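You operate a simulated robot arm through the tools that you are given. There is no shell and no other tool. Be economical: measure what you need, move in short steps, check, and stop when the job is done.

You run a simulated robot arm. Do the job below in one go: nothing can be reset, and whatever is moved stays where it is left.

Task
Put the pot of wet parts in the drier and spin them dry.
Fine: leave the steel pot inside, the drier lid shut and the drier switched off; the tap and lift lever stay. Where these are worked on the way, their far stop is far enough and under half their travel is too little: drier switch.

It is judged by the outcome, as a careful person would: the job done as asked, and still so three seconds after it is handed in. It fails if anything else is knocked over, pushed out of place, dropped, spilled or broken. Lids that push on must go on centred and level and be pressed home; caps that screw on are set level and turned clockwise until they are tight.

Robot
A 6-joint arm with a two-finger parallel gripper, fixed in place. Base frame: the origin is at the foot of the arm, x ahead of it, y to its left, z up. Units: m, degrees, N and s.
With the tool pointing down near the work surface it reaches from about 0.36 to 0.88 m from the base axis. Its first joint turns from -115.0 to 115.0 degrees. Payload 3.43 kg.
Tool frame: the origin (TCP) lies between the finger pads and is the grasp point; the fingertips stand 0.034 m ahead of it; z points along the fingers, y is the line along which they close. Largest opening 0.128 m; finger width 0.024, thickness 0.012; the body of the gripper, 0.048 by 0.13 m, starts 0.096 m behind the TCP.
Orientation is told as [roll, pitch, yaw] about the base's x, y, z axes, in that order, counted from this pose: with the fingers straight down and closing along the base's y, the tool's x points along the base's -x, its y along +y and its z along -z.

Tools
- The arm moves only by the tool move_arm. Its argument "plan" is text: rows parted by semicolons, each of 6 numbers parted by spaces: the shift along the base's x, y, z in m, then the turn, a rotation vector about the base's x, y, z in degrees. In form: x y z wx wy wz; .... A call has 1 to 20 rows; each row shifts and turns the commanded pose from where the row before left it. "hand" is the opening in per cent of the stroke, from 0 (shut) to 100 (fully open), set as the call begins (left out, the last holds). Rows are played at 5 a second. More than 0.05 m and 8.6 degrees between two rows, or a gripper value outside its range, and nothing of the call is played. Where a pose cannot be reached the arm comes as near as it can. A force on the tool above 70 N (or 10 N above the force at the start of the call, whichever is more), or a blocked arm, ends the call early, and 0.2 s more pass. Each finger travels about 0.108 m/s and halts on what it meets, pressing with about 25 N; the grip force reading is that of the motor and also rises with nothing between the fingers. The clock runs only during rows and for 0.2 s after the last one: add rows that do not move to give the fingers time. The reply holds the time, the measured pose of the TCP, the force on the tool along the base axes, the opening and the grip force, in the units named above and with some noise, with the torque about the TCP (base axes, N m) and any sound that the robot's microphone picked up, and new pictures: "views" is both (left out), scene, wrist or none.
- Cameras (640 x 400 px; columns grow to the right, rows downward): "scene" is fixed at [0.2184, 0.4995, 1.5889]; the picture's right is [0.96, -0.28, 0.00], its down [-0.16, -0.55, -0.82] and it looks along [0.23, 0.79, -0.57] (base axes); focal length 214 px, centre (320, 200). "wrist" rides on the gripper at [0.076, -0.011, -0.16] in the tool frame; the picture's right is [0.15, 0.99, 0.00], its down [-0.88, 0.13, -0.46] and it looks along [-0.45, 0.07, 0.89] (tool axes); focal length 234 px, centre (320, 200). There is no depth. A picture from a camera that has moved, and an enlarged one, comes with that camera's place and axes in the base frame and with its lens.
- raise_lower(by): slides the trunk up (or, below 0, down) by that many m; the arm rides with it, the base frame stays. It gives what a move gives, with no picture.
- close_up(camera, box): a new picture of the part [left, top, right, bottom] of that camera's present view, enlarged. The clock stands still meanwhile.
- finish_job(): hands the job in; it is judged then, once.

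Work in short steps. Places have to be worked out from the pictures, the camera data and where the tool is seen: move nearer, look again, correct. Check each grasp and each placing, and mend what went wrong. You have 120 turns and 200 pictures in all, those below and enlarged ones among them. Open the gripper and draw the arm clear of the work before you hand the job in, unless the task says otherwise; then end with one line.

The tools are called after "Request:" as a command line: name --argument value ..., lists and objects as JSON in quotes. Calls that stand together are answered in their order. move_arm: Moves the arm, as the interface text tells. Its arguments: {"type":"object","properties":{"plan":{"type":"string"},"hand":{"type":"number"},"views":{"type":"string","enum":["both","scene","wrist","none"]}},"required":["plan"]} The other tools are called the same way: raise_lower (by) slides the trunk up or down; close_up (camera, box) takes an enlarged picture of a part of a camera's view; finish_job () hands the job in.

At the start:

```text
t: 0.0
ee_pos: [0.4437, -0.0163, 1.3396]
ee_rot: [-0.1, 0.0, 0.0]
contact_force: [0.9, 0.3, -0.1]
ft_torque: [-0.01, 0.04, 0.01]
gripper_width: 0.1282
grasp_force: 0.1
trunk travel left (down, up): [-0.65, 0.14]
```

scene: 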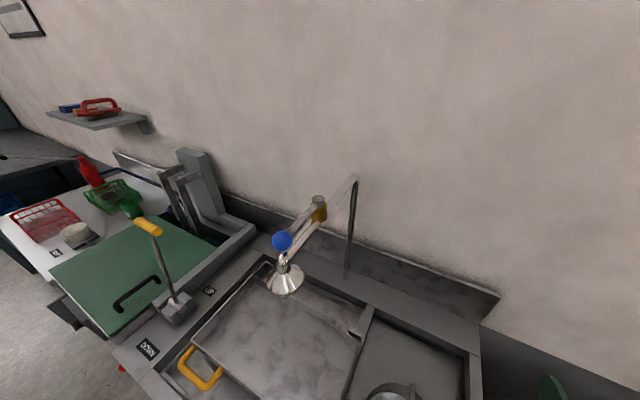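
wrist: 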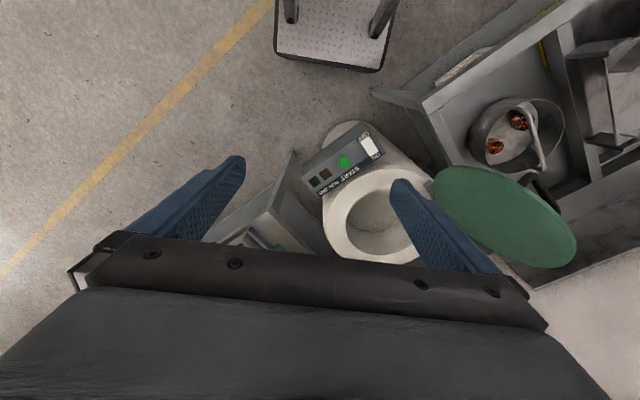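

The wrist view shows the drier (white drum, control panel with a START button, green round lid) and the pot in a sink. I'll take enlarged views of both before moving.

Request:
close_up --camera "wrist" --box '[280, 80, 600, 280]'

Request:
close_up --camera "scene" --box '[0, 150, 400, 400]'

```text
2.00 times, centred on (440, 180) of wrist
camera zoom: at [0.3671, -0.0283, 1.4992], right [-0.15, 0.99, 0.0], down [0.88, 0.13, 0.46], along [0.45, 0.07, -0.89], focal length 468 px, centre (80, 240)
```

zoom: 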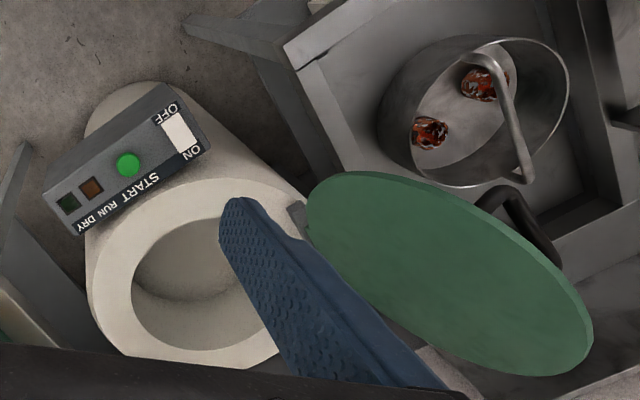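

```text
1.60 times, centred on (200, 275) of scene
camera zoom: at [0.2184, 0.4995, 1.5889], right [0.96, -0.28, 0.0], down [-0.16, -0.55, -0.82], along [0.23, 0.79, -0.57], focal length 343 px, centre (512, 80)
```

zoom: 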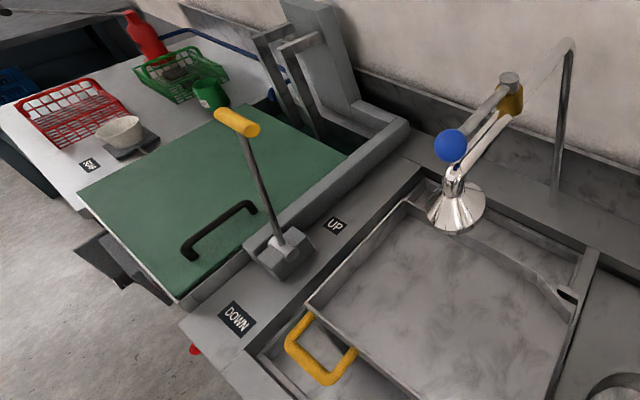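

I need parallax: I'll move the TCP 0.25 m left (+y) and look again.

Request:
move_arm --plan "0 0.05 0 0 0 0;0 0.05 0 0 0 0;0 0.05 0 0 0 0;0 0.05 0 0 0 0;0 0.05 0 0 0 0;0 0 0 0 0 0" --views "wrist"

```text
t: 1.4
ee_pos: [0.4431, 0.2337, 1.3403]
ee_rot: [0.0, -0.1, 0.1]
contact_force: [0.0, -0.8, -0.2]
ft_torque: [0.01, 0.0, 0.01]
gripper_width: 0.1279
grasp_force: 0.1
trunk travel left (down, up): [-0.65, 0.14]
camera wrist: at [0.3671, 0.2222, 1.4998], right [-0.15, 0.99, 0.0], down [0.88, 0.13, 0.46], along [0.45, 0.07, -0.89], focal length 234 px, centre (320, 200)
```

wrist: 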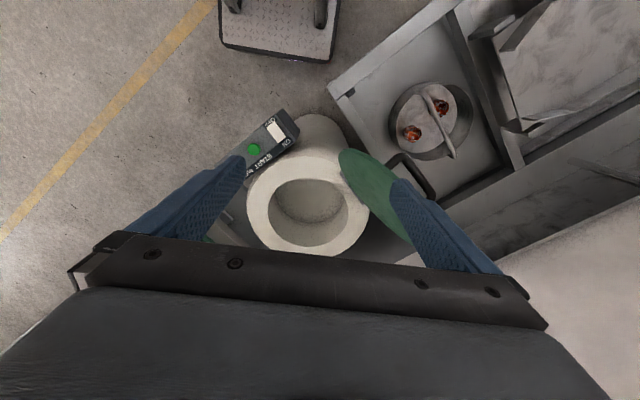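

Triangulating: drum mouth centre ≈ (0.75, 0.245, 0.84), pot ≈ (0.42, 0.54), handle z ≈ 0.85–0.9. Moving near the pot for a better look.

Request:
move_arm --plan "-0.02 0.05 0 0 0 0;-0.02 0.05 0 0 0 0;-0.02 0.05 0 0 0 0;-0.01 0.05 0 0 0 0;0 0.05 0 0 0 0;0 0 0 0 0 0"

```text
refused: row 1 steps farther than a row can; nothing moved
```

Row length limit is on the norm; using smaller steps.

Request:
move_arm --plan "-0.015 0.045 0 0 0 0;-0.015 0.045 0 0 0 0;-0.015 0.045 0 0 0 0;-0.015 0.045 0 0 0 0;-0.01 0.045 0 0 0 0;0 0.04 0 0 0 0;0 0 0 0 0 0" --views "wrist"

```text
t: 3.0
ee_pos: [0.3737, 0.4993, 1.3391]
ee_rot: [0.0, -0.1, 0.0]
contact_force: [0.5, -0.4, -0.2]
ft_torque: [-0.02, -0.02, 0.0]
gripper_width: 0.1281
grasp_force: 0.1
trunk travel left (down, up): [-0.65, 0.14]
camera wrist: at [0.2969, 0.4874, 1.4997], right [-0.15, 0.99, 0.0], down [0.88, 0.13, 0.46], along [0.45, 0.07, -0.89], focal length 234 px, centre (320, 200)
```

wrist: 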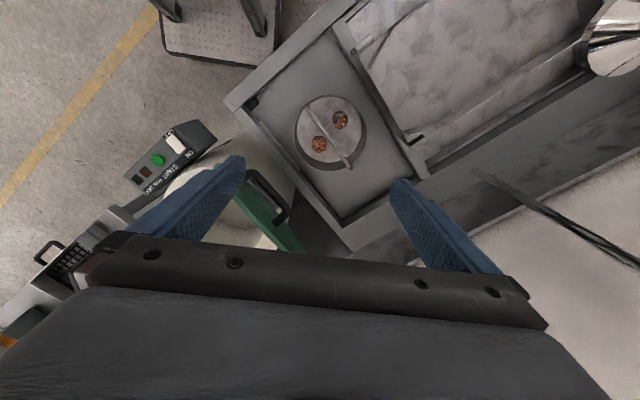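

Request:
close_up --camera "wrist" --box '[240, 50, 480, 200]'

Request:
close_up --camera "wrist" --box '[90, 100, 330, 250]'

```text
2.67 times, centred on (360, 125) of wrist
camera zoom: at [0.2969, 0.4874, 1.4997], right [-0.15, 0.99, 0.0], down [0.88, 0.13, 0.46], along [0.45, 0.07, -0.89], focal length 624 px, centre (213, 400)
```

zoom: 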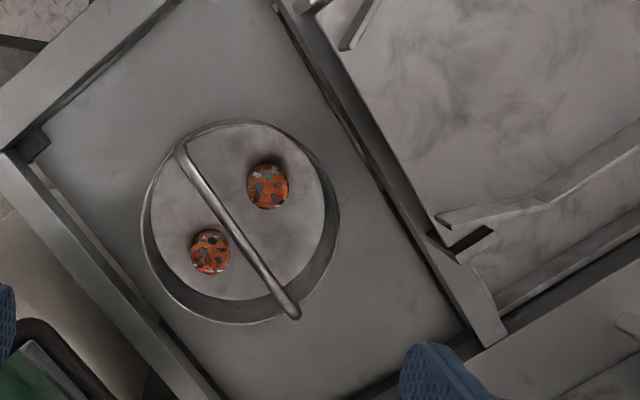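

```text
2.67 times, centred on (210, 175) of wrist
camera zoom: at [0.2969, 0.4874, 1.4997], right [-0.15, 0.99, 0.0], down [0.88, 0.13, 0.46], along [0.45, 0.07, -0.89], focal length 624 px, centre (613, 267)
```

zoom: 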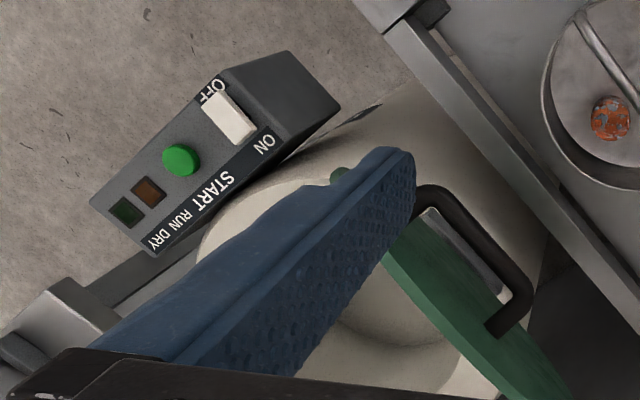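

The bail arches upright over the pot: middle of its bar ≈ (0.42, 0.533, 0.90), running along (1,1) in plan. I'll yaw +45° so the fingers straddle it, centre above, then lower the trunk.

Request:
move_arm --plan "0.008 0.006 0 0 0 7.5;0.008 0.006 0 0 0 7.5;0.008 0.006 0 0 0 7.5;0.008 0.006 0 0 0 7.5;0.008 0.005 0 0 0 7.5;0.006 0.005 0 0 0 7.5;0 0 0 0 0 0" --views "none"

Request:
raise_lower --by -0.25

Request:
move_arm --plan "0 0 0 0 0 0" --views "wrist"

```text
t: 4.6
ee_pos: [0.4193, 0.5317, 1.3394]
ee_rot: [0.0, 0.0, 45.1]
contact_force: [-0.2, -0.1, -0.8]
ft_torque: [0.0, 0.01, 0.03]
gripper_width: 0.1279
grasp_force: 0.0
trunk travel left (down, up): [-0.65, 0.14]
```

```text
t: 7.2
ee_pos: [0.4195, 0.5324, 1.0906]
ee_rot: [0.0, 0.0, 45.1]
contact_force: [0.8, -0.7, -0.2]
ft_torque: [0.01, 0.0, -0.03]
gripper_width: 0.128
grasp_force: 0.0
trunk travel left (down, up): [-0.4, 0.39]
```

```text
t: 7.6
ee_pos: [0.4203, 0.5314, 1.0897]
ee_rot: [0.0, 0.0, 45.1]
contact_force: [0.5, -0.3, 0.4]
ft_torque: [0.0, 0.02, 0.0]
gripper_width: 0.1282
grasp_force: 0.1
trunk travel left (down, up): [-0.4, 0.39]
camera wrist: at [0.3731, 0.4705, 1.2491], right [-0.8, 0.6, 0.0], down [0.53, 0.72, 0.46], along [0.27, 0.37, -0.89], focal length 234 px, centre (320, 200)
```

wrist: 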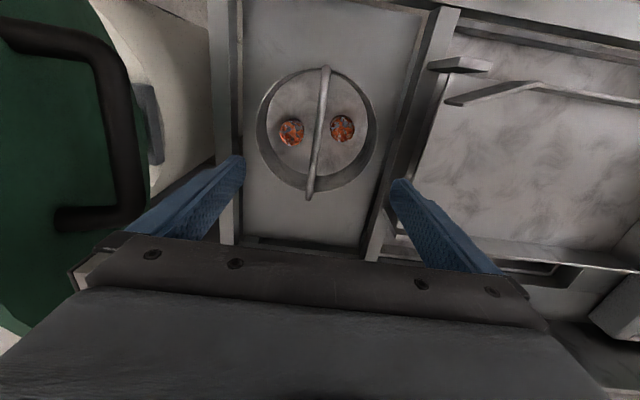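

Bail refined: top z ≈ 0.88, middle (0.428, 0.534), angle 45°. Descending most of the way and looking.

Request:
move_arm --plan "0.008 0.002 -0.04 0 0 0;0 0 -0.04 0 0 0;0 0 -0.04 0 0 0;0 0 -0.03 0 0 0;0 0 0 0 0 0"

```text
t: 8.8
ee_pos: [0.4283, 0.534, 0.9405]
ee_rot: [0.0, 0.1, 45.0]
contact_force: [0.4, -0.4, 1.0]
ft_torque: [0.04, -0.02, 0.0]
gripper_width: 0.128
grasp_force: 0.1
trunk travel left (down, up): [-0.4, 0.39]
camera wrist: at [0.3811, 0.4725, 1.0996], right [-0.8, 0.6, 0.0], down [0.53, 0.72, 0.46], along [0.27, 0.37, -0.89], focal length 234 px, centre (320, 200)
```

scene: 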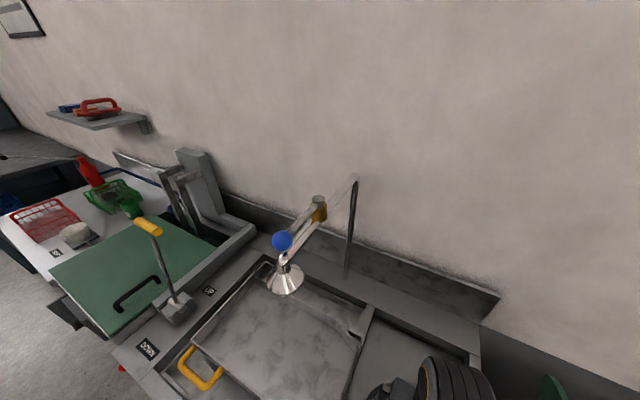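
wrist: 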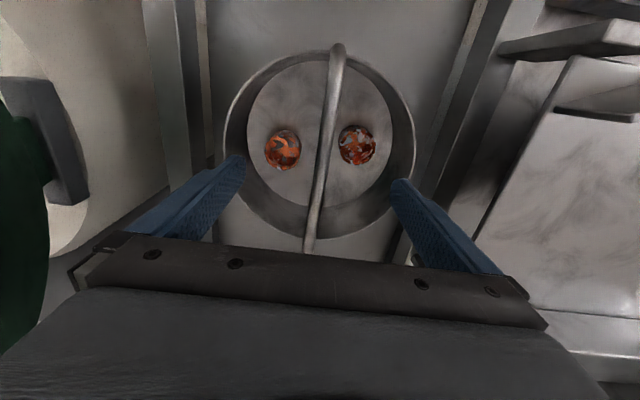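

Bail centred between fingers; consistent. Descend the last 0.06 and close.

Request:
move_arm --plan "0 0 -0.03 0 0 0;0 0 -0.03 0 0 0;0 0 0 0 0 0" --views "wrist"

Request:
move_arm --plan "0 0 0 0 0 0;0 0 0 0 0 0;0 0 0 0 0 0;0 0 0 0 0 0;0 0 0 0 0 0" --hand 0 --views "wrist"

```text
t: 9.6
ee_pos: [0.4275, 0.5341, 0.8792]
ee_rot: [-0.1, 0.0, 45.1]
contact_force: [-0.8, -0.4, -0.1]
ft_torque: [0.02, 0.01, -0.01]
gripper_width: 0.128
grasp_force: 0.1
trunk travel left (down, up): [-0.4, 0.39]
camera wrist: at [0.3807, 0.472, 1.0394], right [-0.8, 0.6, 0.0], down [0.53, 0.71, 0.46], along [0.27, 0.37, -0.89], focal length 234 px, centre (320, 200)
```

wrist: 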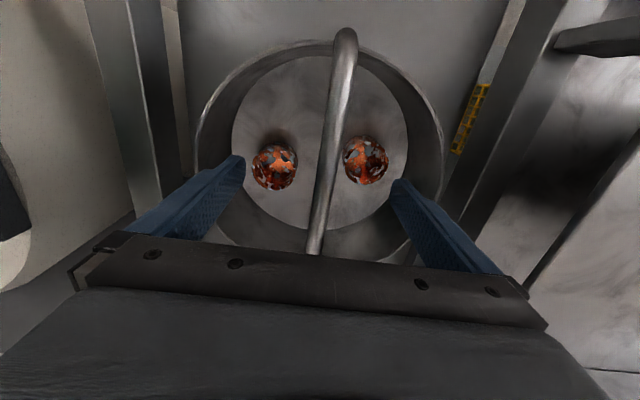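

```text
t: 10.8
ee_pos: [0.4283, 0.534, 0.8803]
ee_rot: [0.0, 0.0, 45.1]
contact_force: [-0.5, -1.0, 0.4]
ft_torque: [0.03, 0.0, 0.01]
gripper_width: 0.0113
grasp_force: 25.6
trunk travel left (down, up): [-0.4, 0.39]
camera wrist: at [0.3807, 0.472, 1.0396], right [-0.8, 0.6, 0.0], down [0.53, 0.72, 0.46], along [0.27, 0.37, -0.89], focal length 234 px, centre (320, 200)
```

wrist: 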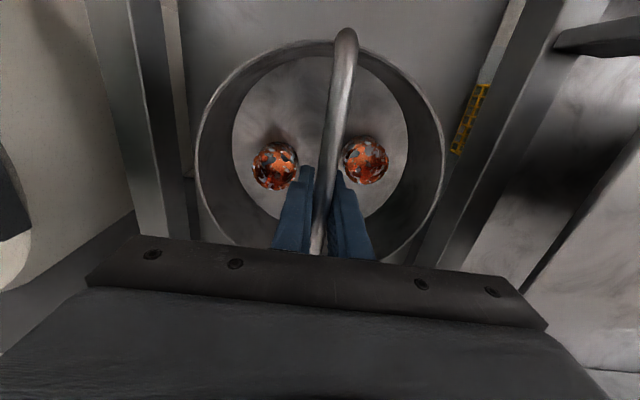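

Bail gripped (11 mm). Lift slowly and check.

Request:
move_arm --plan "0 0 0.01 0 0 0;0 0 0.015 0 0 0;0 0 0.02 0 0 0;0 0 0.02 0 0 0;0 0 0 0 0 0" --views "wrist"

```text
t: 12.0
ee_pos: [0.4271, 0.5343, 0.9465]
ee_rot: [0.0, 0.0, 44.9]
contact_force: [-0.5, 0.4, -3.4]
ft_torque: [0.0, -0.02, 0.02]
gripper_width: 0.0113
grasp_force: 24.9
trunk travel left (down, up): [-0.4, 0.39]
camera wrist: at [0.3808, 0.4719, 1.1048], right [-0.8, 0.6, 0.0], down [0.53, 0.72, 0.46], along [0.27, 0.37, -0.89], focal length 234 px, centre (320, 200)
```

wrist: 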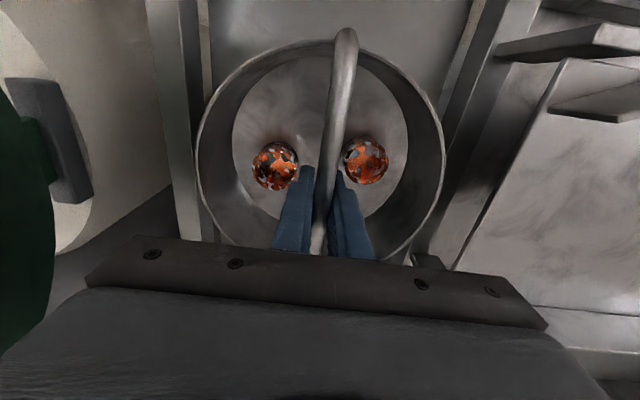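

Pot hangs level (≈3.5 N). The open lid stands between pot and drum (hinged on the pot side, top maybe ≈1.2), so I'll raise everything high and measure the lid from there.

Request:
raise_lower --by 0.39

Request:
move_arm --plan "0 0 0.03 0 0 0;0 0 0.04 0 0 0;0 0 0.04 0 0 0;0 0 0.03 0 0 0;0 0 0 0 0 0"

```text
t: 15.7
ee_pos: [0.4272, 0.5347, 1.3344]
ee_rot: [0.0, 0.0, 45.0]
contact_force: [-0.6, 0.3, -3.2]
ft_torque: [-0.02, -0.04, -0.01]
gripper_width: 0.0118
grasp_force: 24.5
trunk travel left (down, up): [-0.79, 0.0]
```

```text
t: 16.9
ee_pos: [0.4263, 0.5341, 1.4753]
ee_rot: [0.0, 0.1, 45.1]
contact_force: [-0.2, -0.4, -3.9]
ft_torque: [0.0, 0.04, 0.01]
gripper_width: 0.0112
grasp_force: 25.4
trunk travel left (down, up): [-0.79, 0.0]
camera wrist: at [0.3806, 0.4739, 1.6341], right [-0.8, 0.6, 0.0], down [0.53, 0.72, 0.46], along [0.27, 0.37, -0.89], focal length 234 px, centre (320, 200)
```

scene: 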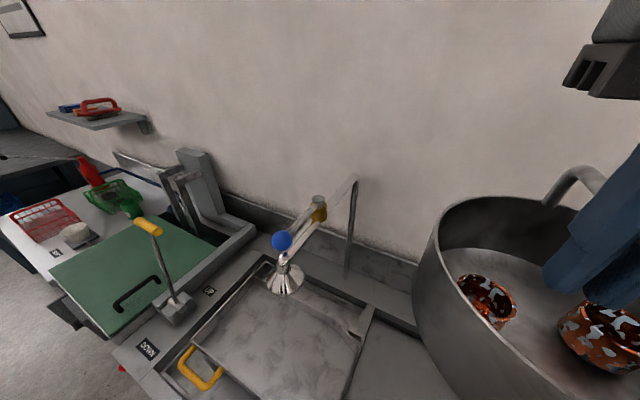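
wrist: 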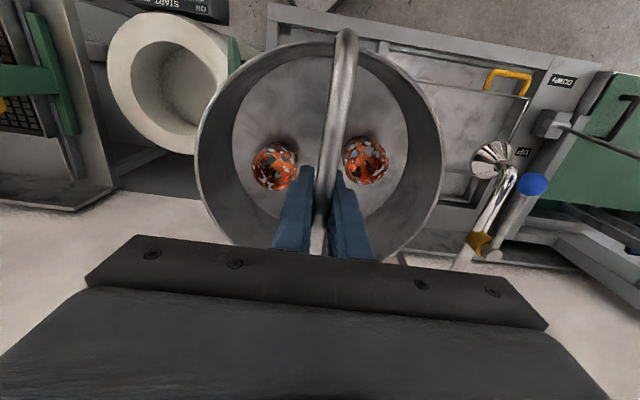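

The pot bottom hangs ~0.17 m below the TCP (z≈1.30); lid top ≈1.22. I'll rise a little more, then move part way over towards the drum to refine the drum centre.

Request:
move_arm --plan "0 0 0.03 0 0 0;0.02 -0.02 0.01 0 0 0;0.025 -0.025 0 0 0 0;0.025 -0.03 0 0 0 0;0.025 -0.03 0 0 0 0;0 0 0 0 0 0" --views "wrist"

```text
t: 18.3
ee_pos: [0.5228, 0.4282, 1.5147]
ee_rot: [0.0, 0.0, 45.0]
contact_force: [-0.3, -0.2, -4.3]
ft_torque: [0.02, 0.0, 0.01]
gripper_width: 0.0115
grasp_force: 24.5
trunk travel left (down, up): [-0.79, 0.0]
camera wrist: at [0.4765, 0.3673, 1.6747], right [-0.8, 0.6, 0.0], down [0.53, 0.72, 0.46], along [0.27, 0.37, -0.89], focal length 234 px, centre (320, 200)
```

wrist: 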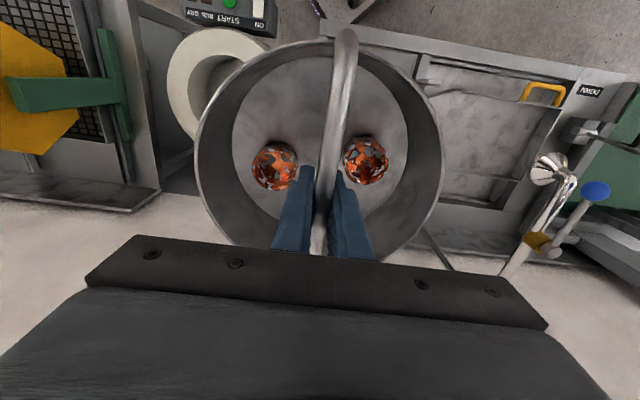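

Still high above the lid. Continue to above the estimated drum centre (0.747, 0.24).

Request:
move_arm --plan "0.032 -0.027 0 0 0 0;0.032 -0.027 0 0 0 0;0.032 -0.027 0 0 0 0;0.032 -0.027 0 0 0 0;0.032 -0.027 0 0 0 0;0.032 -0.027 0 0 0 0;0.032 -0.026 0 0 0 0;0 0 0 0 0 0;0 0 0 0 0 0" --views "wrist"

```text
t: 20.3
ee_pos: [0.6857, 0.213, 1.4648]
ee_rot: [0.0, -0.1, 45.0]
contact_force: [-1.0, 0.6, -4.6]
ft_torque: [0.03, -0.03, 0.02]
gripper_width: 0.0114
grasp_force: 25.2
out of reach, approached as far as the arm can: row 2, 3, 4, 5, 6, 7
trunk travel left (down, up): [-0.79, 0.0]
camera wrist: at [0.6387, 0.1525, 1.6245], right [-0.8, 0.6, 0.0], down [0.53, 0.72, 0.46], along [0.27, 0.37, -0.89], focal length 234 px, centre (320, 200)
```

wrist: 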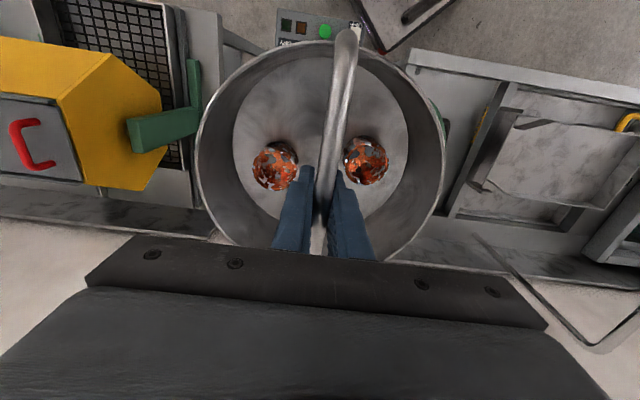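

Past the lid but at the arm's reach limit at this height. Lowering makes the target reachable; trunk down 0.15 first, then check the pose.

Request:
raise_lower --by -0.12

Request:
move_arm --plan "0 0 -0.02 0 0 0;0 0 -0.02 0 0 0;0 0 0 0 0 0" --views "wrist"

```text
t: 21.8
ee_pos: [0.6838, 0.214, 1.3454]
ee_rot: [0.0, 0.0, 45.0]
contact_force: [0.5, 0.8, -3.8]
ft_torque: [-0.02, 0.02, 0.03]
gripper_width: 0.0115
grasp_force: 25.5
trunk travel left (down, up): [-0.67, 0.12]
```

```text
t: 22.6
ee_pos: [0.6836, 0.214, 1.3053]
ee_rot: [0.0, 0.0, 45.0]
contact_force: [-0.3, 0.6, -3.3]
ft_torque: [0.02, 0.01, 0.01]
gripper_width: 0.0117
grasp_force: 25.0
trunk travel left (down, up): [-0.67, 0.12]
camera wrist: at [0.6374, 0.1524, 1.4647], right [-0.8, 0.6, 0.0], down [0.53, 0.71, 0.46], along [0.27, 0.37, -0.89], focal length 234 px, centre (320, 200)
```

wrist: 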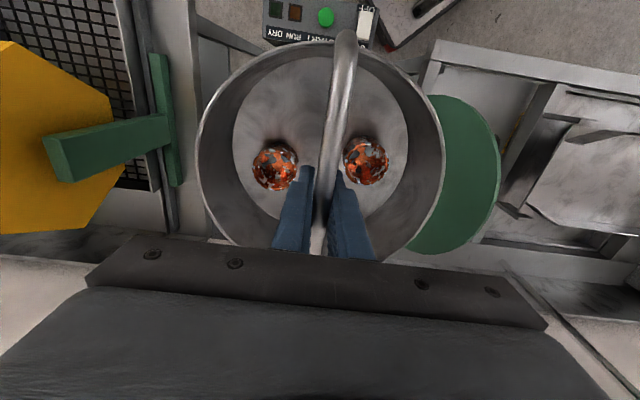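

Shift toward (0.745, 0.235), lower to pot bottom ≈ 0.93 and look at the ring around the pot.

Request:
move_arm --plan "0.03 0.01 0 0 0 0;0.03 0.01 0 0 0 0;0 0 -0.04 0 0 0;0 0 -0.04 0 0 0;0 0 -0.04 0 0 0;0 0 -0.04 0 0 0;0 0 -0.04 0 0 0;0 0 0 0 0 0" --views "wrist"

```text
t: 24.4
ee_pos: [0.7327, 0.2297, 1.1038]
ee_rot: [0.1, 0.1, 45.0]
contact_force: [1.0, 0.5, -4.3]
ft_torque: [0.02, 0.0, 0.0]
gripper_width: 0.0113
grasp_force: 25.7
out of reach, approached as far as the arm can: row 2
trunk travel left (down, up): [-0.67, 0.12]
camera wrist: at [0.6872, 0.1685, 1.2643], right [-0.8, 0.6, 0.0], down [0.53, 0.71, 0.46], along [0.27, 0.37, -0.89], focal length 234 px, centre (320, 200)
```

wrist: 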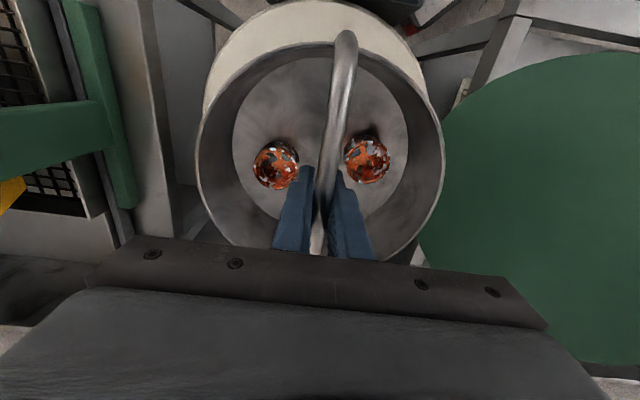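

The drum's outer ring fits a circle of radius 0.2 centred at (0.752, 0.247). Shift there and lower to just above the mouth.

Request:
move_arm --plan "0.01 0.008 -0.02 0 0 0;0.009 0.009 -0.02 0 0 0;0 0 -0.02 0 0 0;0 0 0 0 0 0" --views "wrist"

```text
t: 25.4
ee_pos: [0.7535, 0.2475, 1.0455]
ee_rot: [0.0, 0.1, 45.0]
contact_force: [-1.0, 0.6, -4.4]
ft_torque: [0.04, 0.01, -0.02]
gripper_width: 0.0114
grasp_force: 25.5
trunk travel left (down, up): [-0.67, 0.12]
camera wrist: at [0.7068, 0.1862, 1.2045], right [-0.8, 0.6, 0.0], down [0.53, 0.72, 0.46], along [0.27, 0.37, -0.89], focal length 234 px, centre (320, 200)
```

wrist: 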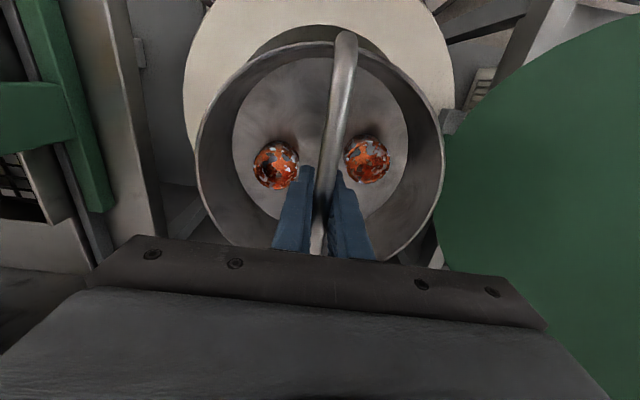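

Estimates agree: (0.753, 0.244). Centred within a few mm; descend into the mouth carefully.

Request:
move_arm --plan "-0.001 -0.003 -0.02 0 0 0;0 0 -0.02 0 0 0;0 0 -0.02 0 0 0;0 0 -0.02 0 0 0;0 0 0 0 0 0" --views "wrist"

```text
t: 26.6
ee_pos: [0.7524, 0.2448, 0.9643]
ee_rot: [0.1, 0.0, 45.0]
contact_force: [-0.4, -0.1, -3.9]
ft_torque: [-0.03, 0.01, 0.0]
gripper_width: 0.0115
grasp_force: 25.4
trunk travel left (down, up): [-0.67, 0.12]
camera wrist: at [0.7054, 0.1828, 1.1246], right [-0.8, 0.6, 0.0], down [0.53, 0.72, 0.46], along [0.27, 0.37, -0.89], focal length 234 px, centre (320, 200)
```

wrist: 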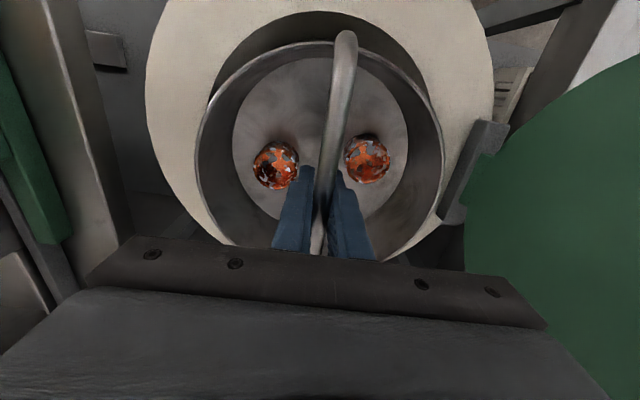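

Entering cleanly and symmetric. Continue down with small steps, watching the force.

Request:
move_arm --plan "0 0 -0.02 0 0 0;0 0 -0.02 0 0 0;0 0 -0.02 0 0 0;0 0 -0.02 0 0 0;0 0 0 0 0 0" --views "wrist"

```text
t: 27.8
ee_pos: [0.7516, 0.2443, 0.8856]
ee_rot: [-0.1, -0.1, 45.0]
contact_force: [-0.1, 0.2, -5.1]
ft_torque: [-0.04, 0.02, -0.02]
gripper_width: 0.0111
grasp_force: 25.0
trunk travel left (down, up): [-0.67, 0.12]
camera wrist: at [0.7051, 0.1825, 1.0445], right [-0.8, 0.6, 0.0], down [0.53, 0.71, 0.46], along [0.27, 0.37, -0.89], focal length 234 px, centre (320, 200)
```

wrist: 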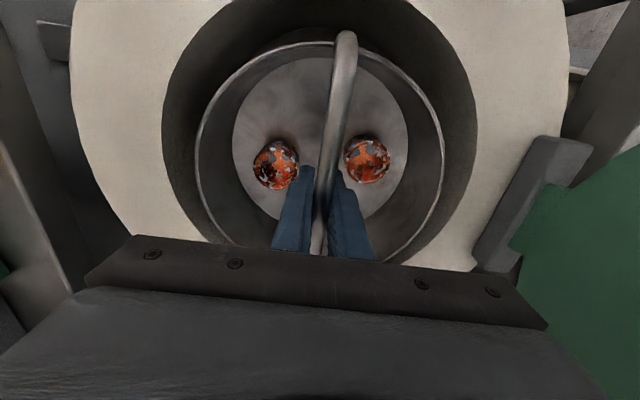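

Well centred inside. Keep lowering in small steps.

Request:
move_arm --plan "0 0 -0.015 0 0 0;0 0 -0.015 0 0 0;0 0 -0.015 0 0 0;0 0 0 0 0 0" --views "none"

Request:
move_arm --plan "0 0 -0.01 0 0 0;0 0 -0.01 0 0 0;0 0 0 0 0 0" --views "wrist"

```text
t: 28.8
ee_pos: [0.7517, 0.2461, 0.84]
ee_rot: [0.0, -0.1, 45.0]
contact_force: [0.0, 0.3, -3.4]
ft_torque: [0.01, 0.01, 0.02]
gripper_width: 0.0113
grasp_force: 24.9
trunk travel left (down, up): [-0.67, 0.12]
```

```text
t: 29.6
ee_pos: [0.7509, 0.2435, 0.8204]
ee_rot: [0.0, 0.0, 44.9]
contact_force: [0.2, 0.3, -2.6]
ft_torque: [-0.02, 0.03, 0.02]
gripper_width: 0.0112
grasp_force: 25.3
trunk travel left (down, up): [-0.67, 0.12]
camera wrist: at [0.7048, 0.1823, 0.9795], right [-0.8, 0.6, 0.0], down [0.53, 0.71, 0.46], along [0.27, 0.37, -0.89], focal length 234 px, centre (320, 200)
```

wrist: 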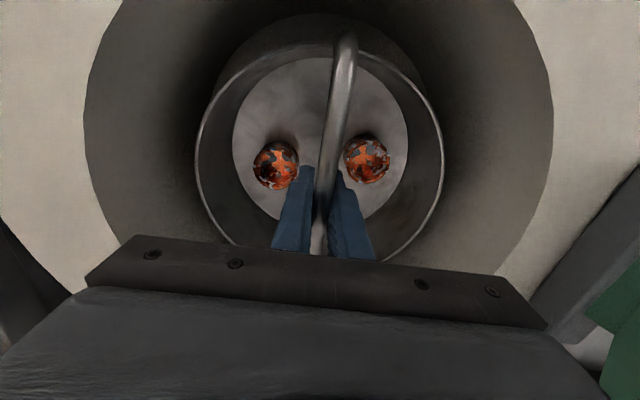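

Still hanging freely (−3 N). Continue.

Request:
move_arm --plan "0 0 -0.01 0 0 0;0 0 -0.01 0 0 0;0 0 0 0 0 0" --views "none"

Request:
move_arm --plan "0 0 -0.01 0 0 0;0 0 0 0 0 0" --views "wrist"

```text
t: 30.4
ee_pos: [0.7518, 0.245, 0.8024]
ee_rot: [-0.1, -0.3, 45.0]
contact_force: [7.0, 2.1, 16.2]
ft_torque: [0.0, 0.18, -0.01]
gripper_width: 0.0118
grasp_force: 24.3
trunk travel left (down, up): [-0.67, 0.12]
```

```text
t: 31.0
ee_pos: [0.7511, 0.2426, 0.7898]
ee_rot: [-0.1, 0.0, 44.9]
contact_force: [2.1, -0.7, 13.8]
ft_torque: [-0.06, 0.22, -0.01]
gripper_width: 0.0111
grasp_force: 24.6
trunk travel left (down, up): [-0.67, 0.12]
camera wrist: at [0.7041, 0.1819, 0.9491], right [-0.8, 0.6, 0.0], down [0.53, 0.72, 0.46], along [0.27, 0.37, -0.89], focal length 234 px, centre (320, 200)
```

wrist: 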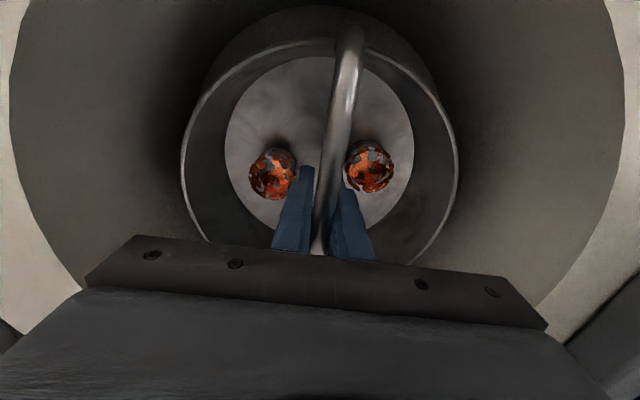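

The pot has bottomed (contact at z≈0.803). Ease up a little, then open partly.

Request:
move_arm --plan "0 0 0.004 0 0 0;0 0 0.003 0 0 0;0 0 0 0 0 0" --views "none"

Request:
move_arm --plan "0 0 0 0 0 0;0 0 0 0 0 0;0 0 0 0 0 0" --hand 55 --views "wrist"

```text
t: 31.8
ee_pos: [0.75, 0.2442, 0.7959]
ee_rot: [0.0, -0.1, 45.0]
contact_force: [-0.5, 0.5, -3.7]
ft_torque: [-0.02, -0.02, 0.0]
gripper_width: 0.0113
grasp_force: 25.0
trunk travel left (down, up): [-0.67, 0.12]
```

```text
t: 32.6
ee_pos: [0.7518, 0.2458, 0.7976]
ee_rot: [0.0, 0.0, 45.0]
contact_force: [0.1, 0.5, -0.2]
ft_torque: [-0.01, 0.02, 0.03]
gripper_width: 0.0705
grasp_force: 0.1
trunk travel left (down, up): [-0.67, 0.12]
camera wrist: at [0.7048, 0.1825, 0.9564], right [-0.8, 0.6, 0.0], down [0.53, 0.71, 0.46], along [0.27, 0.37, -0.89], focal length 234 px, centre (320, 200)
```

wrist: 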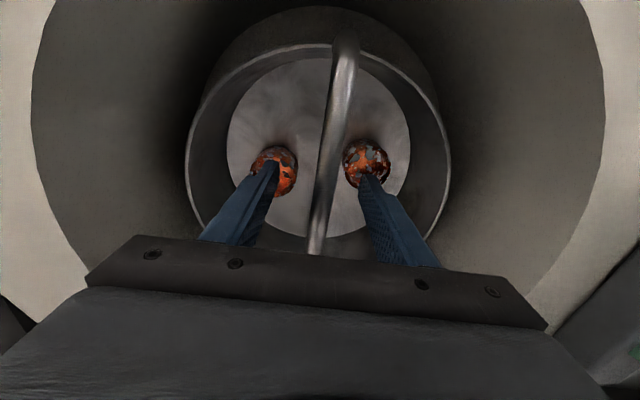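

Released and standing upright. Withdraw straight up and look.

Request:
move_arm --plan "0 0 0.03 0 0 0;0 0 0.05 0 0 0;0 0 0.05 0 0 0;0 0 0.05 0 0 0;0 0 0.05 0 0 0;0 0 0.05 0 0 0;0 0 0 0 0 0" --views "wrist"

```text
t: 34.2
ee_pos: [0.75, 0.2437, 1.0789]
ee_rot: [-0.1, 0.0, 45.0]
contact_force: [0.1, -0.1, 0.8]
ft_torque: [-0.02, 0.01, 0.02]
gripper_width: 0.0704
grasp_force: 0.0
trunk travel left (down, up): [-0.67, 0.12]
camera wrist: at [0.7046, 0.1827, 1.2373], right [-0.8, 0.6, 0.0], down [0.53, 0.72, 0.46], along [0.27, 0.37, -0.89], focal length 234 px, centre (320, 200)
```

wrist: 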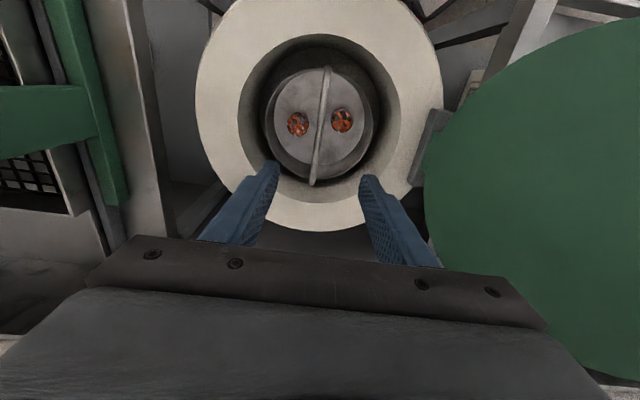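

Pot sits centred in the drum. Next the lid: I plan to straddle its handle bar from above (fingers vertical, loosely) and swing it over along its arc. Rise and go above the handle for measuring.

Request:
raise_lower --by 0.12

Request:
move_arm --plan "0 0 0.04 0 0 0;0 0 0.04 0 0 0;0 0 0.04 0 0 0;0 0 0.04 0 0 0;-0.035 0.03 0 0 0 0;-0.035 0.03 0 0 0 0;-0.035 0.03 0 0 0 0;-0.035 0.03 0 0 0 0;-0.035 0.03 0 0 0 0;-0.035 0.03 0 0 0 0;-0.035 0.03 0 0 0 0;0 0 0 0 0 0" --views "wrist"

```text
t: 35.7
ee_pos: [0.7509, 0.2442, 1.1961]
ee_rot: [0.0, 0.0, 45.1]
contact_force: [-0.3, 0.4, -0.3]
ft_torque: [-0.04, -0.01, 0.0]
gripper_width: 0.0704
grasp_force: 0.0
trunk travel left (down, up): [-0.79, 0.0]
```

```text
t: 38.3
ee_pos: [0.7388, 0.2498, 1.3364]
ee_rot: [0.1, 0.0, 44.9]
contact_force: [-0.2, -0.1, -0.4]
ft_torque: [0.0, 0.02, 0.0]
gripper_width: 0.0704
grasp_force: 0.1
out of reach, approached as far as the arm can: row 4, 5, 6, 7, 8, 9, 10, 11
trunk travel left (down, up): [-0.79, 0.0]
camera wrist: at [0.6919, 0.1888, 1.4955], right [-0.8, 0.6, 0.0], down [0.53, 0.72, 0.45], along [0.27, 0.37, -0.89], focal length 234 px, centre (320, 200)
```

wrist: 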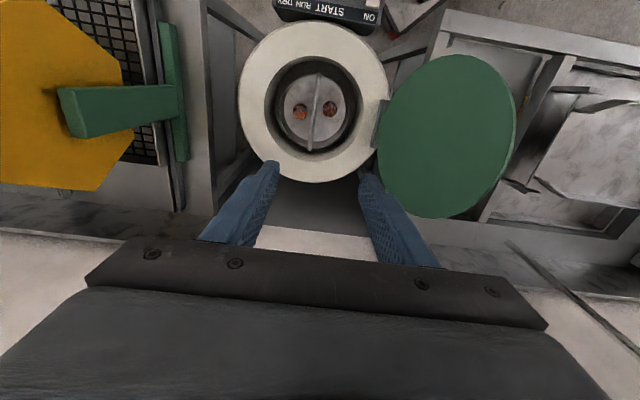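

Reach limit froze the path; from the present pose, move inward over the lid at this height.

Request:
move_arm --plan "-0.04 0.02 0 0 0 0;-0.04 0.02 0 0 0 0;-0.035 0.03 0 0 0 0;-0.035 0.03 0 0 0 0;-0.035 0.03 0 0 0 0;-0.035 0.03 0 0 0 0;-0.02 0.02 0 0 0 0;0 0 0 0 0 0" --views "wrist"

```text
t: 40.1
ee_pos: [0.7347, 0.2576, 1.3376]
ee_rot: [0.1, 0.0, 45.0]
contact_force: [0.4, -0.2, -0.3]
ft_torque: [-0.02, 0.0, 0.01]
gripper_width: 0.0704
grasp_force: 0.1
out of reach, approached as far as the arm can: row 1, 2, 3, 4, 5, 6, 7
trunk travel left (down, up): [-0.79, 0.0]
camera wrist: at [0.6887, 0.1965, 1.4969], right [-0.8, 0.6, 0.0], down [0.53, 0.72, 0.45], along [0.27, 0.37, -0.89], focal length 234 px, centre (320, 200)
```

wrist: 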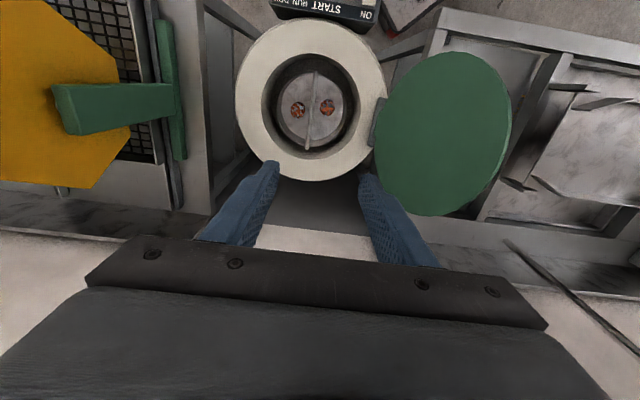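

Probably a stretched-arm singularity. Lower 0.08, move in, then rise.

Request:
move_arm --plan "0 0 -0.04 0 0 0;0 0 -0.04 0 0 0;-0.04 0 0 0 0 0;-0.04 0 0 0 0 0;0 0 0 0 0 0" --views "none"

```text
t: 41.3
ee_pos: [0.7432, 0.2624, 1.3114]
ee_rot: [0.0, 0.1, 45.0]
contact_force: [-0.1, 0.9, 0.1]
ft_torque: [-0.06, 0.03, 0.03]
gripper_width: 0.0703
grasp_force: 0.1
out of reach, approached as far as the arm can: row 1, 2, 3, 4
trunk travel left (down, up): [-0.79, 0.0]
```

Try a few small steps down to restore the arm.

Request:
move_arm --plan "0 0 -0.03 0 0 0;0 0 -0.03 0 0 0;0 0 -0.03 0 0 0;0 0 0 0 0 0" --views "none"

```text
t: 42.3
ee_pos: [0.7676, 0.2691, 1.2315]
ee_rot: [0.1, 0.1, 45.1]
contact_force: [0.1, 0.2, -1.0]
ft_torque: [0.0, 0.0, 0.01]
gripper_width: 0.0704
grasp_force: 0.1
out of reach, approached as far as the arm can: row 1, 2, 3
trunk travel left (down, up): [-0.79, 0.0]
```

It's sliding along the reach boundary; move radially inward now.

Request:
move_arm --plan "-0.03 -0.01 -0.02 0 0 0;-0.03 -0.01 0 0 0 0;-0.03 -0.01 0 0 0 0;0 0 0 0 0 0" --views "none"

```text
t: 43.3
ee_pos: [0.7671, 0.2697, 1.2333]
ee_rot: [0.1, 0.1, 45.1]
contact_force: [-1.1, -0.8, 0.5]
ft_torque: [0.0, -0.01, 0.01]
gripper_width: 0.0704
grasp_force: 0.1
out of reach, approached as far as the arm can: row 1, 2, 3
trunk travel left (down, up): [-0.79, 0.0]
```

Use the trunk to reset the command, then try a small inward move.

Request:
raise_lower --by -0.1

Request:
move_arm --plan "-0.01 0 -0.02 0 0 0;-0.01 0 -0.02 0 0 0;-0.01 0 -0.02 0 0 0;0 0 0 0 0 0" --views "none"

```text
t: 44.7
ee_pos: [0.7946, 0.2694, 1.1331]
ee_rot: [0.1, 0.1, 45.1]
contact_force: [0.4, -0.6, 0.9]
ft_torque: [-0.01, 0.0, 0.02]
gripper_width: 0.0702
grasp_force: 0.1
trunk travel left (down, up): [-0.69, 0.1]
```

```text
t: 45.7
ee_pos: [0.7997, 0.2829, 1.0809]
ee_rot: [0.3, 0.5, 45.1]
contact_force: [-0.7, 0.1, -0.4]
ft_torque: [-0.04, -0.02, -0.01]
gripper_width: 0.0703
grasp_force: 0.1
out of reach, approached as far as the arm can: row 1, 2, 3
trunk travel left (down, up): [-0.69, 0.1]
```

Let me descend toward a pose that worked earlier (0.75, 0.245, 0.98).

Request:
move_arm --plan "-0.02 -0.015 -0.03 0 0 0;-0.02 -0.015 -0.03 0 0 0;-0.005 -0.01 -0.03 0 0 0;0 0 0 0 0 0" --views "wrist"

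```text
t: 46.7
ee_pos: [0.8168, 0.267, 1.0218]
ee_rot: [0.2, 0.2, 45.0]
contact_force: [-0.3, -0.5, -0.1]
ft_torque: [0.05, -0.04, 0.0]
gripper_width: 0.0706
grasp_force: 0.1
out of reach, approached as far as the arm can: row 1, 2, 3
trunk travel left (down, up): [-0.69, 0.1]
camera wrist: at [0.771, 0.2056, 1.181], right [-0.8, 0.6, 0.0], down [0.53, 0.72, 0.45], along [0.27, 0.36, -0.89], focal length 234 px, centre (320, 200)
```

wrist: 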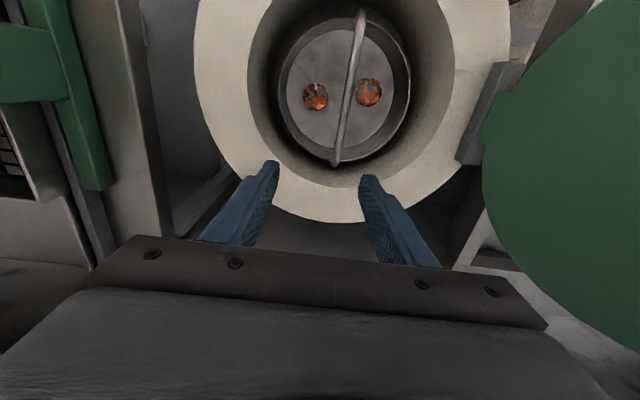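

The elbow seems fully straight. Try one larger radial inward step after letting the command settle.

Request:
move_arm --plan "0 0 0 0 0 0;-0.047 -0.015 0 0 0 0;-0.047 -0.015 0 0 0 0;-0.047 -0.015 0 0 0 0;0 0 0 0 0 0" --views "none"

```text
t: 47.9
ee_pos: [0.8159, 0.2671, 1.0211]
ee_rot: [0.2, 0.4, 45.1]
contact_force: [0.8, 0.0, 0.1]
ft_torque: [0.0, -0.03, -0.02]
gripper_width: 0.0703
grasp_force: 0.1
out of reach, approached as far as the arm can: row 2, 3, 4
trunk travel left (down, up): [-0.69, 0.1]
```

Try lateral motion plus unwinding yaw, which may release the IK.

Request:
move_arm --plan "0 0 0 0 0 -8;0 0 0 0 0 -8;0 0 0 0 0 -8;-0.02 -0.02 0.02 0 0 0;-0.02 -0.02 0.02 0 0 0;0 0 0 0 0 0" --views "none"

```text
t: 49.3
ee_pos: [0.8161, 0.2393, 1.082]
ee_rot: [0.1, 0.2, 20.9]
contact_force: [0.1, 0.1, 0.6]
ft_torque: [-0.03, -0.01, -0.04]
gripper_width: 0.0703
grasp_force: 0.1
out of reach, approached as far as the arm can: row 4, 5
trunk travel left (down, up): [-0.69, 0.1]
```

Try pure small downward steps (which lie inside the reach sphere).

Request:
move_arm --plan "0 0 0 0 0 0;0 0 -0.01 0 0 0;0 0 -0.01 0 0 0;0 0 -0.01 0 0 0;0 0 -0.01 0 0 0;0 0 0 0 0 0" --views "none"

```text
t: 50.7
ee_pos: [0.8233, 0.2401, 1.042]
ee_rot: [0.1, 0.3, 21.0]
contact_force: [0.6, -0.2, 0.3]
ft_torque: [0.0, 0.0, 0.0]
gripper_width: 0.0704
grasp_force: 0.0
out of reach, approached as far as the arm can: row 3
trunk travel left (down, up): [-0.69, 0.1]
```

Some rows now reached. Continue with down plus tiny inward steps.

Request:
move_arm --plan "0 0 -0.02 0 0 0;0 0 -0.02 0 0 0;-0.004 -0.001 -0.01 0 0 0;-0.004 -0.001 -0.01 0 0 0;-0.008 -0.002 0 0 0 0;-0.008 -0.002 0 0 0 0;0 0 0 0 0 0" --views "none"

```text
t: 52.3
ee_pos: [0.8283, 0.2419, 0.9828]
ee_rot: [0.1, 0.3, 20.9]
contact_force: [0.0, 0.1, -0.7]
ft_torque: [0.02, 0.01, -0.01]
gripper_width: 0.0706
grasp_force: 0.0
out of reach, approached as far as the arm can: row 1, 2, 3, 4, 5, 6
trunk travel left (down, up): [-0.69, 0.1]
```

Still on the sphere. Try tilting so that the wrist has to come inward with the TCP fixed.

Request:
move_arm --plan "0 0 0 0 0 0;0 0 0 1.7 -5.8 0;0 0 0 1.7 -5.8 0;0 0 0 1.7 -5.8 0;0 0 0 0 0 0" --views "none"

```text
t: 53.5
ee_pos: [0.9045, 0.2659, 0.9892]
ee_rot: [-1.4, -17.7, 21.4]
contact_force: [0.6, 0.6, 0.2]
ft_torque: [0.0, 0.0, -0.01]
gripper_width: 0.0703
grasp_force: 0.1
out of reach, approached as far as the arm can: row 2, 3, 4
trunk travel left (down, up): [-0.69, 0.1]
```

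Hypothesis: the elbow slightly hyper-extended. Raise trunk 0.1 for room, push outward to straighten, then step down firmly while undoing the tilt.

Request:
raise_lower --by 0.1

Request:
move_arm --plan "0.03 0.008 0 0 0 0;0 0 -0.05 0 0 0;0 0 -0.05 0 0 0;0 0 0 0 0 0" --views "none"

```text
t: 54.8
ee_pos: [0.8796, 0.2646, 1.0877]
ee_rot: [-1.5, -18.0, 21.3]
contact_force: [-0.4, -0.2, -0.1]
ft_torque: [0.0, -0.01, -0.01]
gripper_width: 0.0705
grasp_force: 0.0
trunk travel left (down, up): [-0.79, 0.0]
```

```text
t: 55.8
ee_pos: [0.8801, 0.2656, 0.9878]
ee_rot: [-1.5, -17.9, 21.3]
contact_force: [-0.1, -0.5, -0.1]
ft_torque: [0.01, -0.01, 0.02]
gripper_width: 0.0701
grasp_force: 0.2
out of reach, approached as far as the arm can: row 1
trunk travel left (down, up): [-0.79, 0.0]
```

Unstuck: pure down steps now track exactly. Move inward and undo the tilt.

Request:
move_arm --plan "-0.03 -0.008 0 0 0 0;-0.03 -0.008 0 0 0 0;0 0 0 -1.7 5.8 0;0 0 0 -1.7 5.8 0;0 0 0 -1.7 5.8 0;0 0 0 0 0 0" --views "wrist"

```text
t: 57.2
ee_pos: [0.803, 0.2429, 0.9926]
ee_rot: [0.0, 0.2, 21.0]
contact_force: [-0.2, -0.2, -0.1]
ft_torque: [0.0, -0.01, 0.0]
gripper_width: 0.0705
grasp_force: 0.1
out of reach, approached as far as the arm can: row 1, 2, 3, 4, 5
trunk travel left (down, up): [-0.79, 0.0]
camera wrist: at [0.7361, 0.2046, 1.1523], right [-0.49, 0.87, 0.0], down [0.78, 0.44, 0.45], along [0.39, 0.22, -0.89], focal length 234 px, centre (320, 200)
```

wrist: 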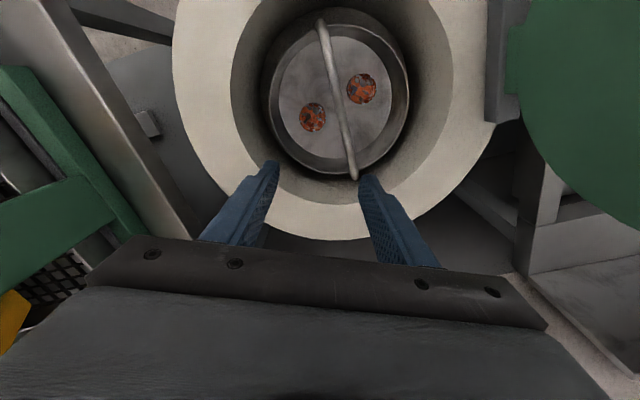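

Still on the boundary. Try the opposite: upward steps with inward component.

Request:
move_arm --plan "0 0 0.045 0 0 0;-0.01 -0.003 0.045 0 0 0;-0.02 -0.006 0.04 0 0 0;-0.03 -0.009 0.035 0 0 0;-0.03 -0.009 0.03 0 0 0;0 0 0 0 0 0" --views "none"

```text
t: 58.6
ee_pos: [0.7847, 0.237, 1.2023]
ee_rot: [0.1, 0.4, 21.1]
contact_force: [0.5, 0.0, -0.1]
ft_torque: [0.01, 0.03, 0.0]
gripper_width: 0.0706
grasp_force: 0.0
out of reach, approached as far as the arm can: row 2, 3, 4, 5
trunk travel left (down, up): [-0.79, 0.0]
```

Try pure down from this higher point on the sphere.

Request:
raise_lower --by -0.03

Request:
move_arm --plan "0 0 -0.02 0 0 0;0 0 -0.03 0 0 0;0 0 -0.04 0 0 0;0 0 0 0 0 0" --views "none"

```text
t: 59.3
ee_pos: [0.792, 0.2369, 1.1727]
ee_rot: [0.1, 0.3, 20.9]
contact_force: [0.2, 0.0, 0.9]
ft_torque: [0.01, -0.02, -0.01]
gripper_width: 0.0705
grasp_force: 0.1
trunk travel left (down, up): [-0.76, 0.03]
```

```text
t: 60.3
ee_pos: [0.8054, 0.2418, 1.0835]
ee_rot: [0.1, 0.4, 21.1]
contact_force: [-0.6, 0.8, -0.6]
ft_torque: [-0.03, 0.0, 0.01]
gripper_width: 0.0702
grasp_force: 0.0
out of reach, approached as far as the arm can: row 1, 2, 3
trunk travel left (down, up): [-0.76, 0.03]
```

Readings suggest it isn't a simple elbow limit. I'll swing sideways (−y) at this height, away from the lid side, then try inward.

Request:
move_arm --plan "0 -0.045 0.01 0 0 -4;0 -0.045 0.01 0 0 -4;0 -0.045 0.01 0 0 -4;0 -0.045 0 0 0 -4;0 -0.045 0 0 0 -4;-0.02 0 0 0 0 0;-0.02 0 0 0 0 0;0 0 0 0 0 0" --views "both"

```text
t: 62.1
ee_pos: [0.8364, 0.022, 1.1166]
ee_rot: [0.1, 0.6, 0.9]
contact_force: [0.1, 0.6, -0.1]
ft_torque: [0.02, 0.0, -0.01]
gripper_width: 0.0703
grasp_force: 0.1
out of reach, approached as far as the arm can: row 1, 2, 3, 4, 6, 7
trunk travel left (down, up): [-0.76, 0.03]
camera wrist: at [0.7616, 0.0088, 1.2778], right [-0.16, 0.99, 0.0], down [0.88, 0.15, 0.45], along [0.44, 0.08, -0.89], focal length 234 px, centre (320, 200)
```

scene: 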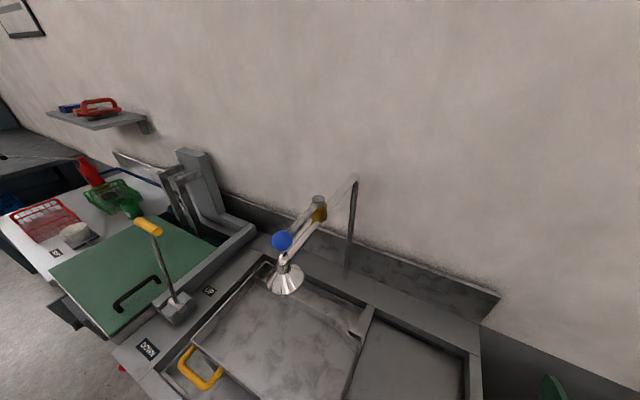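
wrist: 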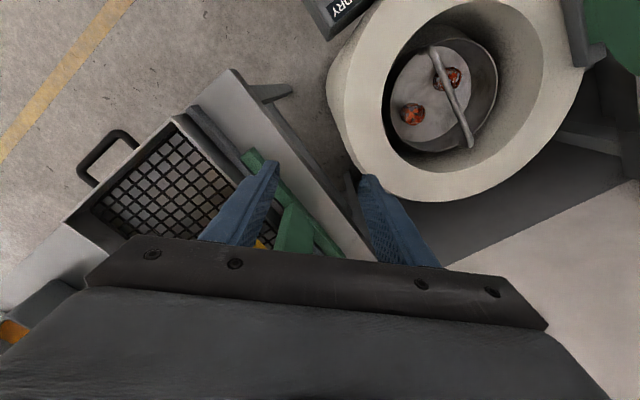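

Replicate the earlier successful recovery: slide up the boundary to z≈1.46, lower the trunk, then go straight down.

Request:
raise_lower --by 0.03

Request:
move_arm --plan "0 0 0.05 0 0 0;0 0 0.05 0 0 0;0 0 0.05 0 0 0;0 0 0.05 0 0 0;0 0 0.05 0 0 0;0 0 0.05 0 0 0;0 0 0.05 0 0 0;0 0 0.05 0 0 0;0 0 0 0 0 0" --views "none"

Request:
raise_lower --by -0.12

Request:
move_arm --plan "0 0 -0.02 0 0 0;0 0 -0.02 0 0 0;0 0 0 0 0 0" --views "none"

```text
t: 62.9
ee_pos: [0.8316, 0.021, 1.1474]
ee_rot: [0.1, 0.3, 1.0]
contact_force: [0.3, 0.7, -0.4]
ft_torque: [0.0, 0.02, 0.04]
gripper_width: 0.0707
grasp_force: 0.1
trunk travel left (down, up): [-0.79, 0.0]
```

```text
t: 64.9
ee_pos: [0.7163, 0.0178, 1.4626]
ee_rot: [0.1, 0.4, 1.1]
contact_force: [0.1, 0.3, 0.1]
ft_torque: [0.01, 0.0, -0.03]
gripper_width: 0.0704
grasp_force: 0.0
out of reach, approached as far as the arm can: row 1, 2, 3, 4, 5, 6, 7, 8
trunk travel left (down, up): [-0.79, 0.0]
```

```text
t: 66.4
ee_pos: [0.7173, 0.0188, 1.3449]
ee_rot: [0.1, 0.3, 1.0]
contact_force: [1.1, -0.2, 0.0]
ft_torque: [-0.02, -0.02, -0.03]
gripper_width: 0.0703
grasp_force: 0.0
trunk travel left (down, up): [-0.67, 0.12]
```

```text
t: 67.2
ee_pos: [0.7183, 0.0178, 1.3043]
ee_rot: [0.1, 0.3, 1.0]
contact_force: [-0.2, 0.1, -0.4]
ft_torque: [0.0, 0.01, -0.01]
gripper_width: 0.0703
grasp_force: 0.0
trunk travel left (down, up): [-0.67, 0.12]
```

Recovered: steps reached exactly. Test inward now.

Request:
move_arm --plan "0 0 -0.03 0 0 0;-0.03 0 0 0 0 0;-0.04 0.01 0 0 0 0;-0.04 0.01 0 0 0 0;0 0 0 0 0 0" --views "none"

```text
t: 68.4
ee_pos: [0.608, 0.0379, 1.2735]
ee_rot: [0.2, 0.3, 1.0]
contact_force: [0.3, 0.4, 0.5]
ft_torque: [-0.01, -0.01, 0.01]
gripper_width: 0.0705
grasp_force: 0.0
trunk travel left (down, up): [-0.67, 0.12]
```

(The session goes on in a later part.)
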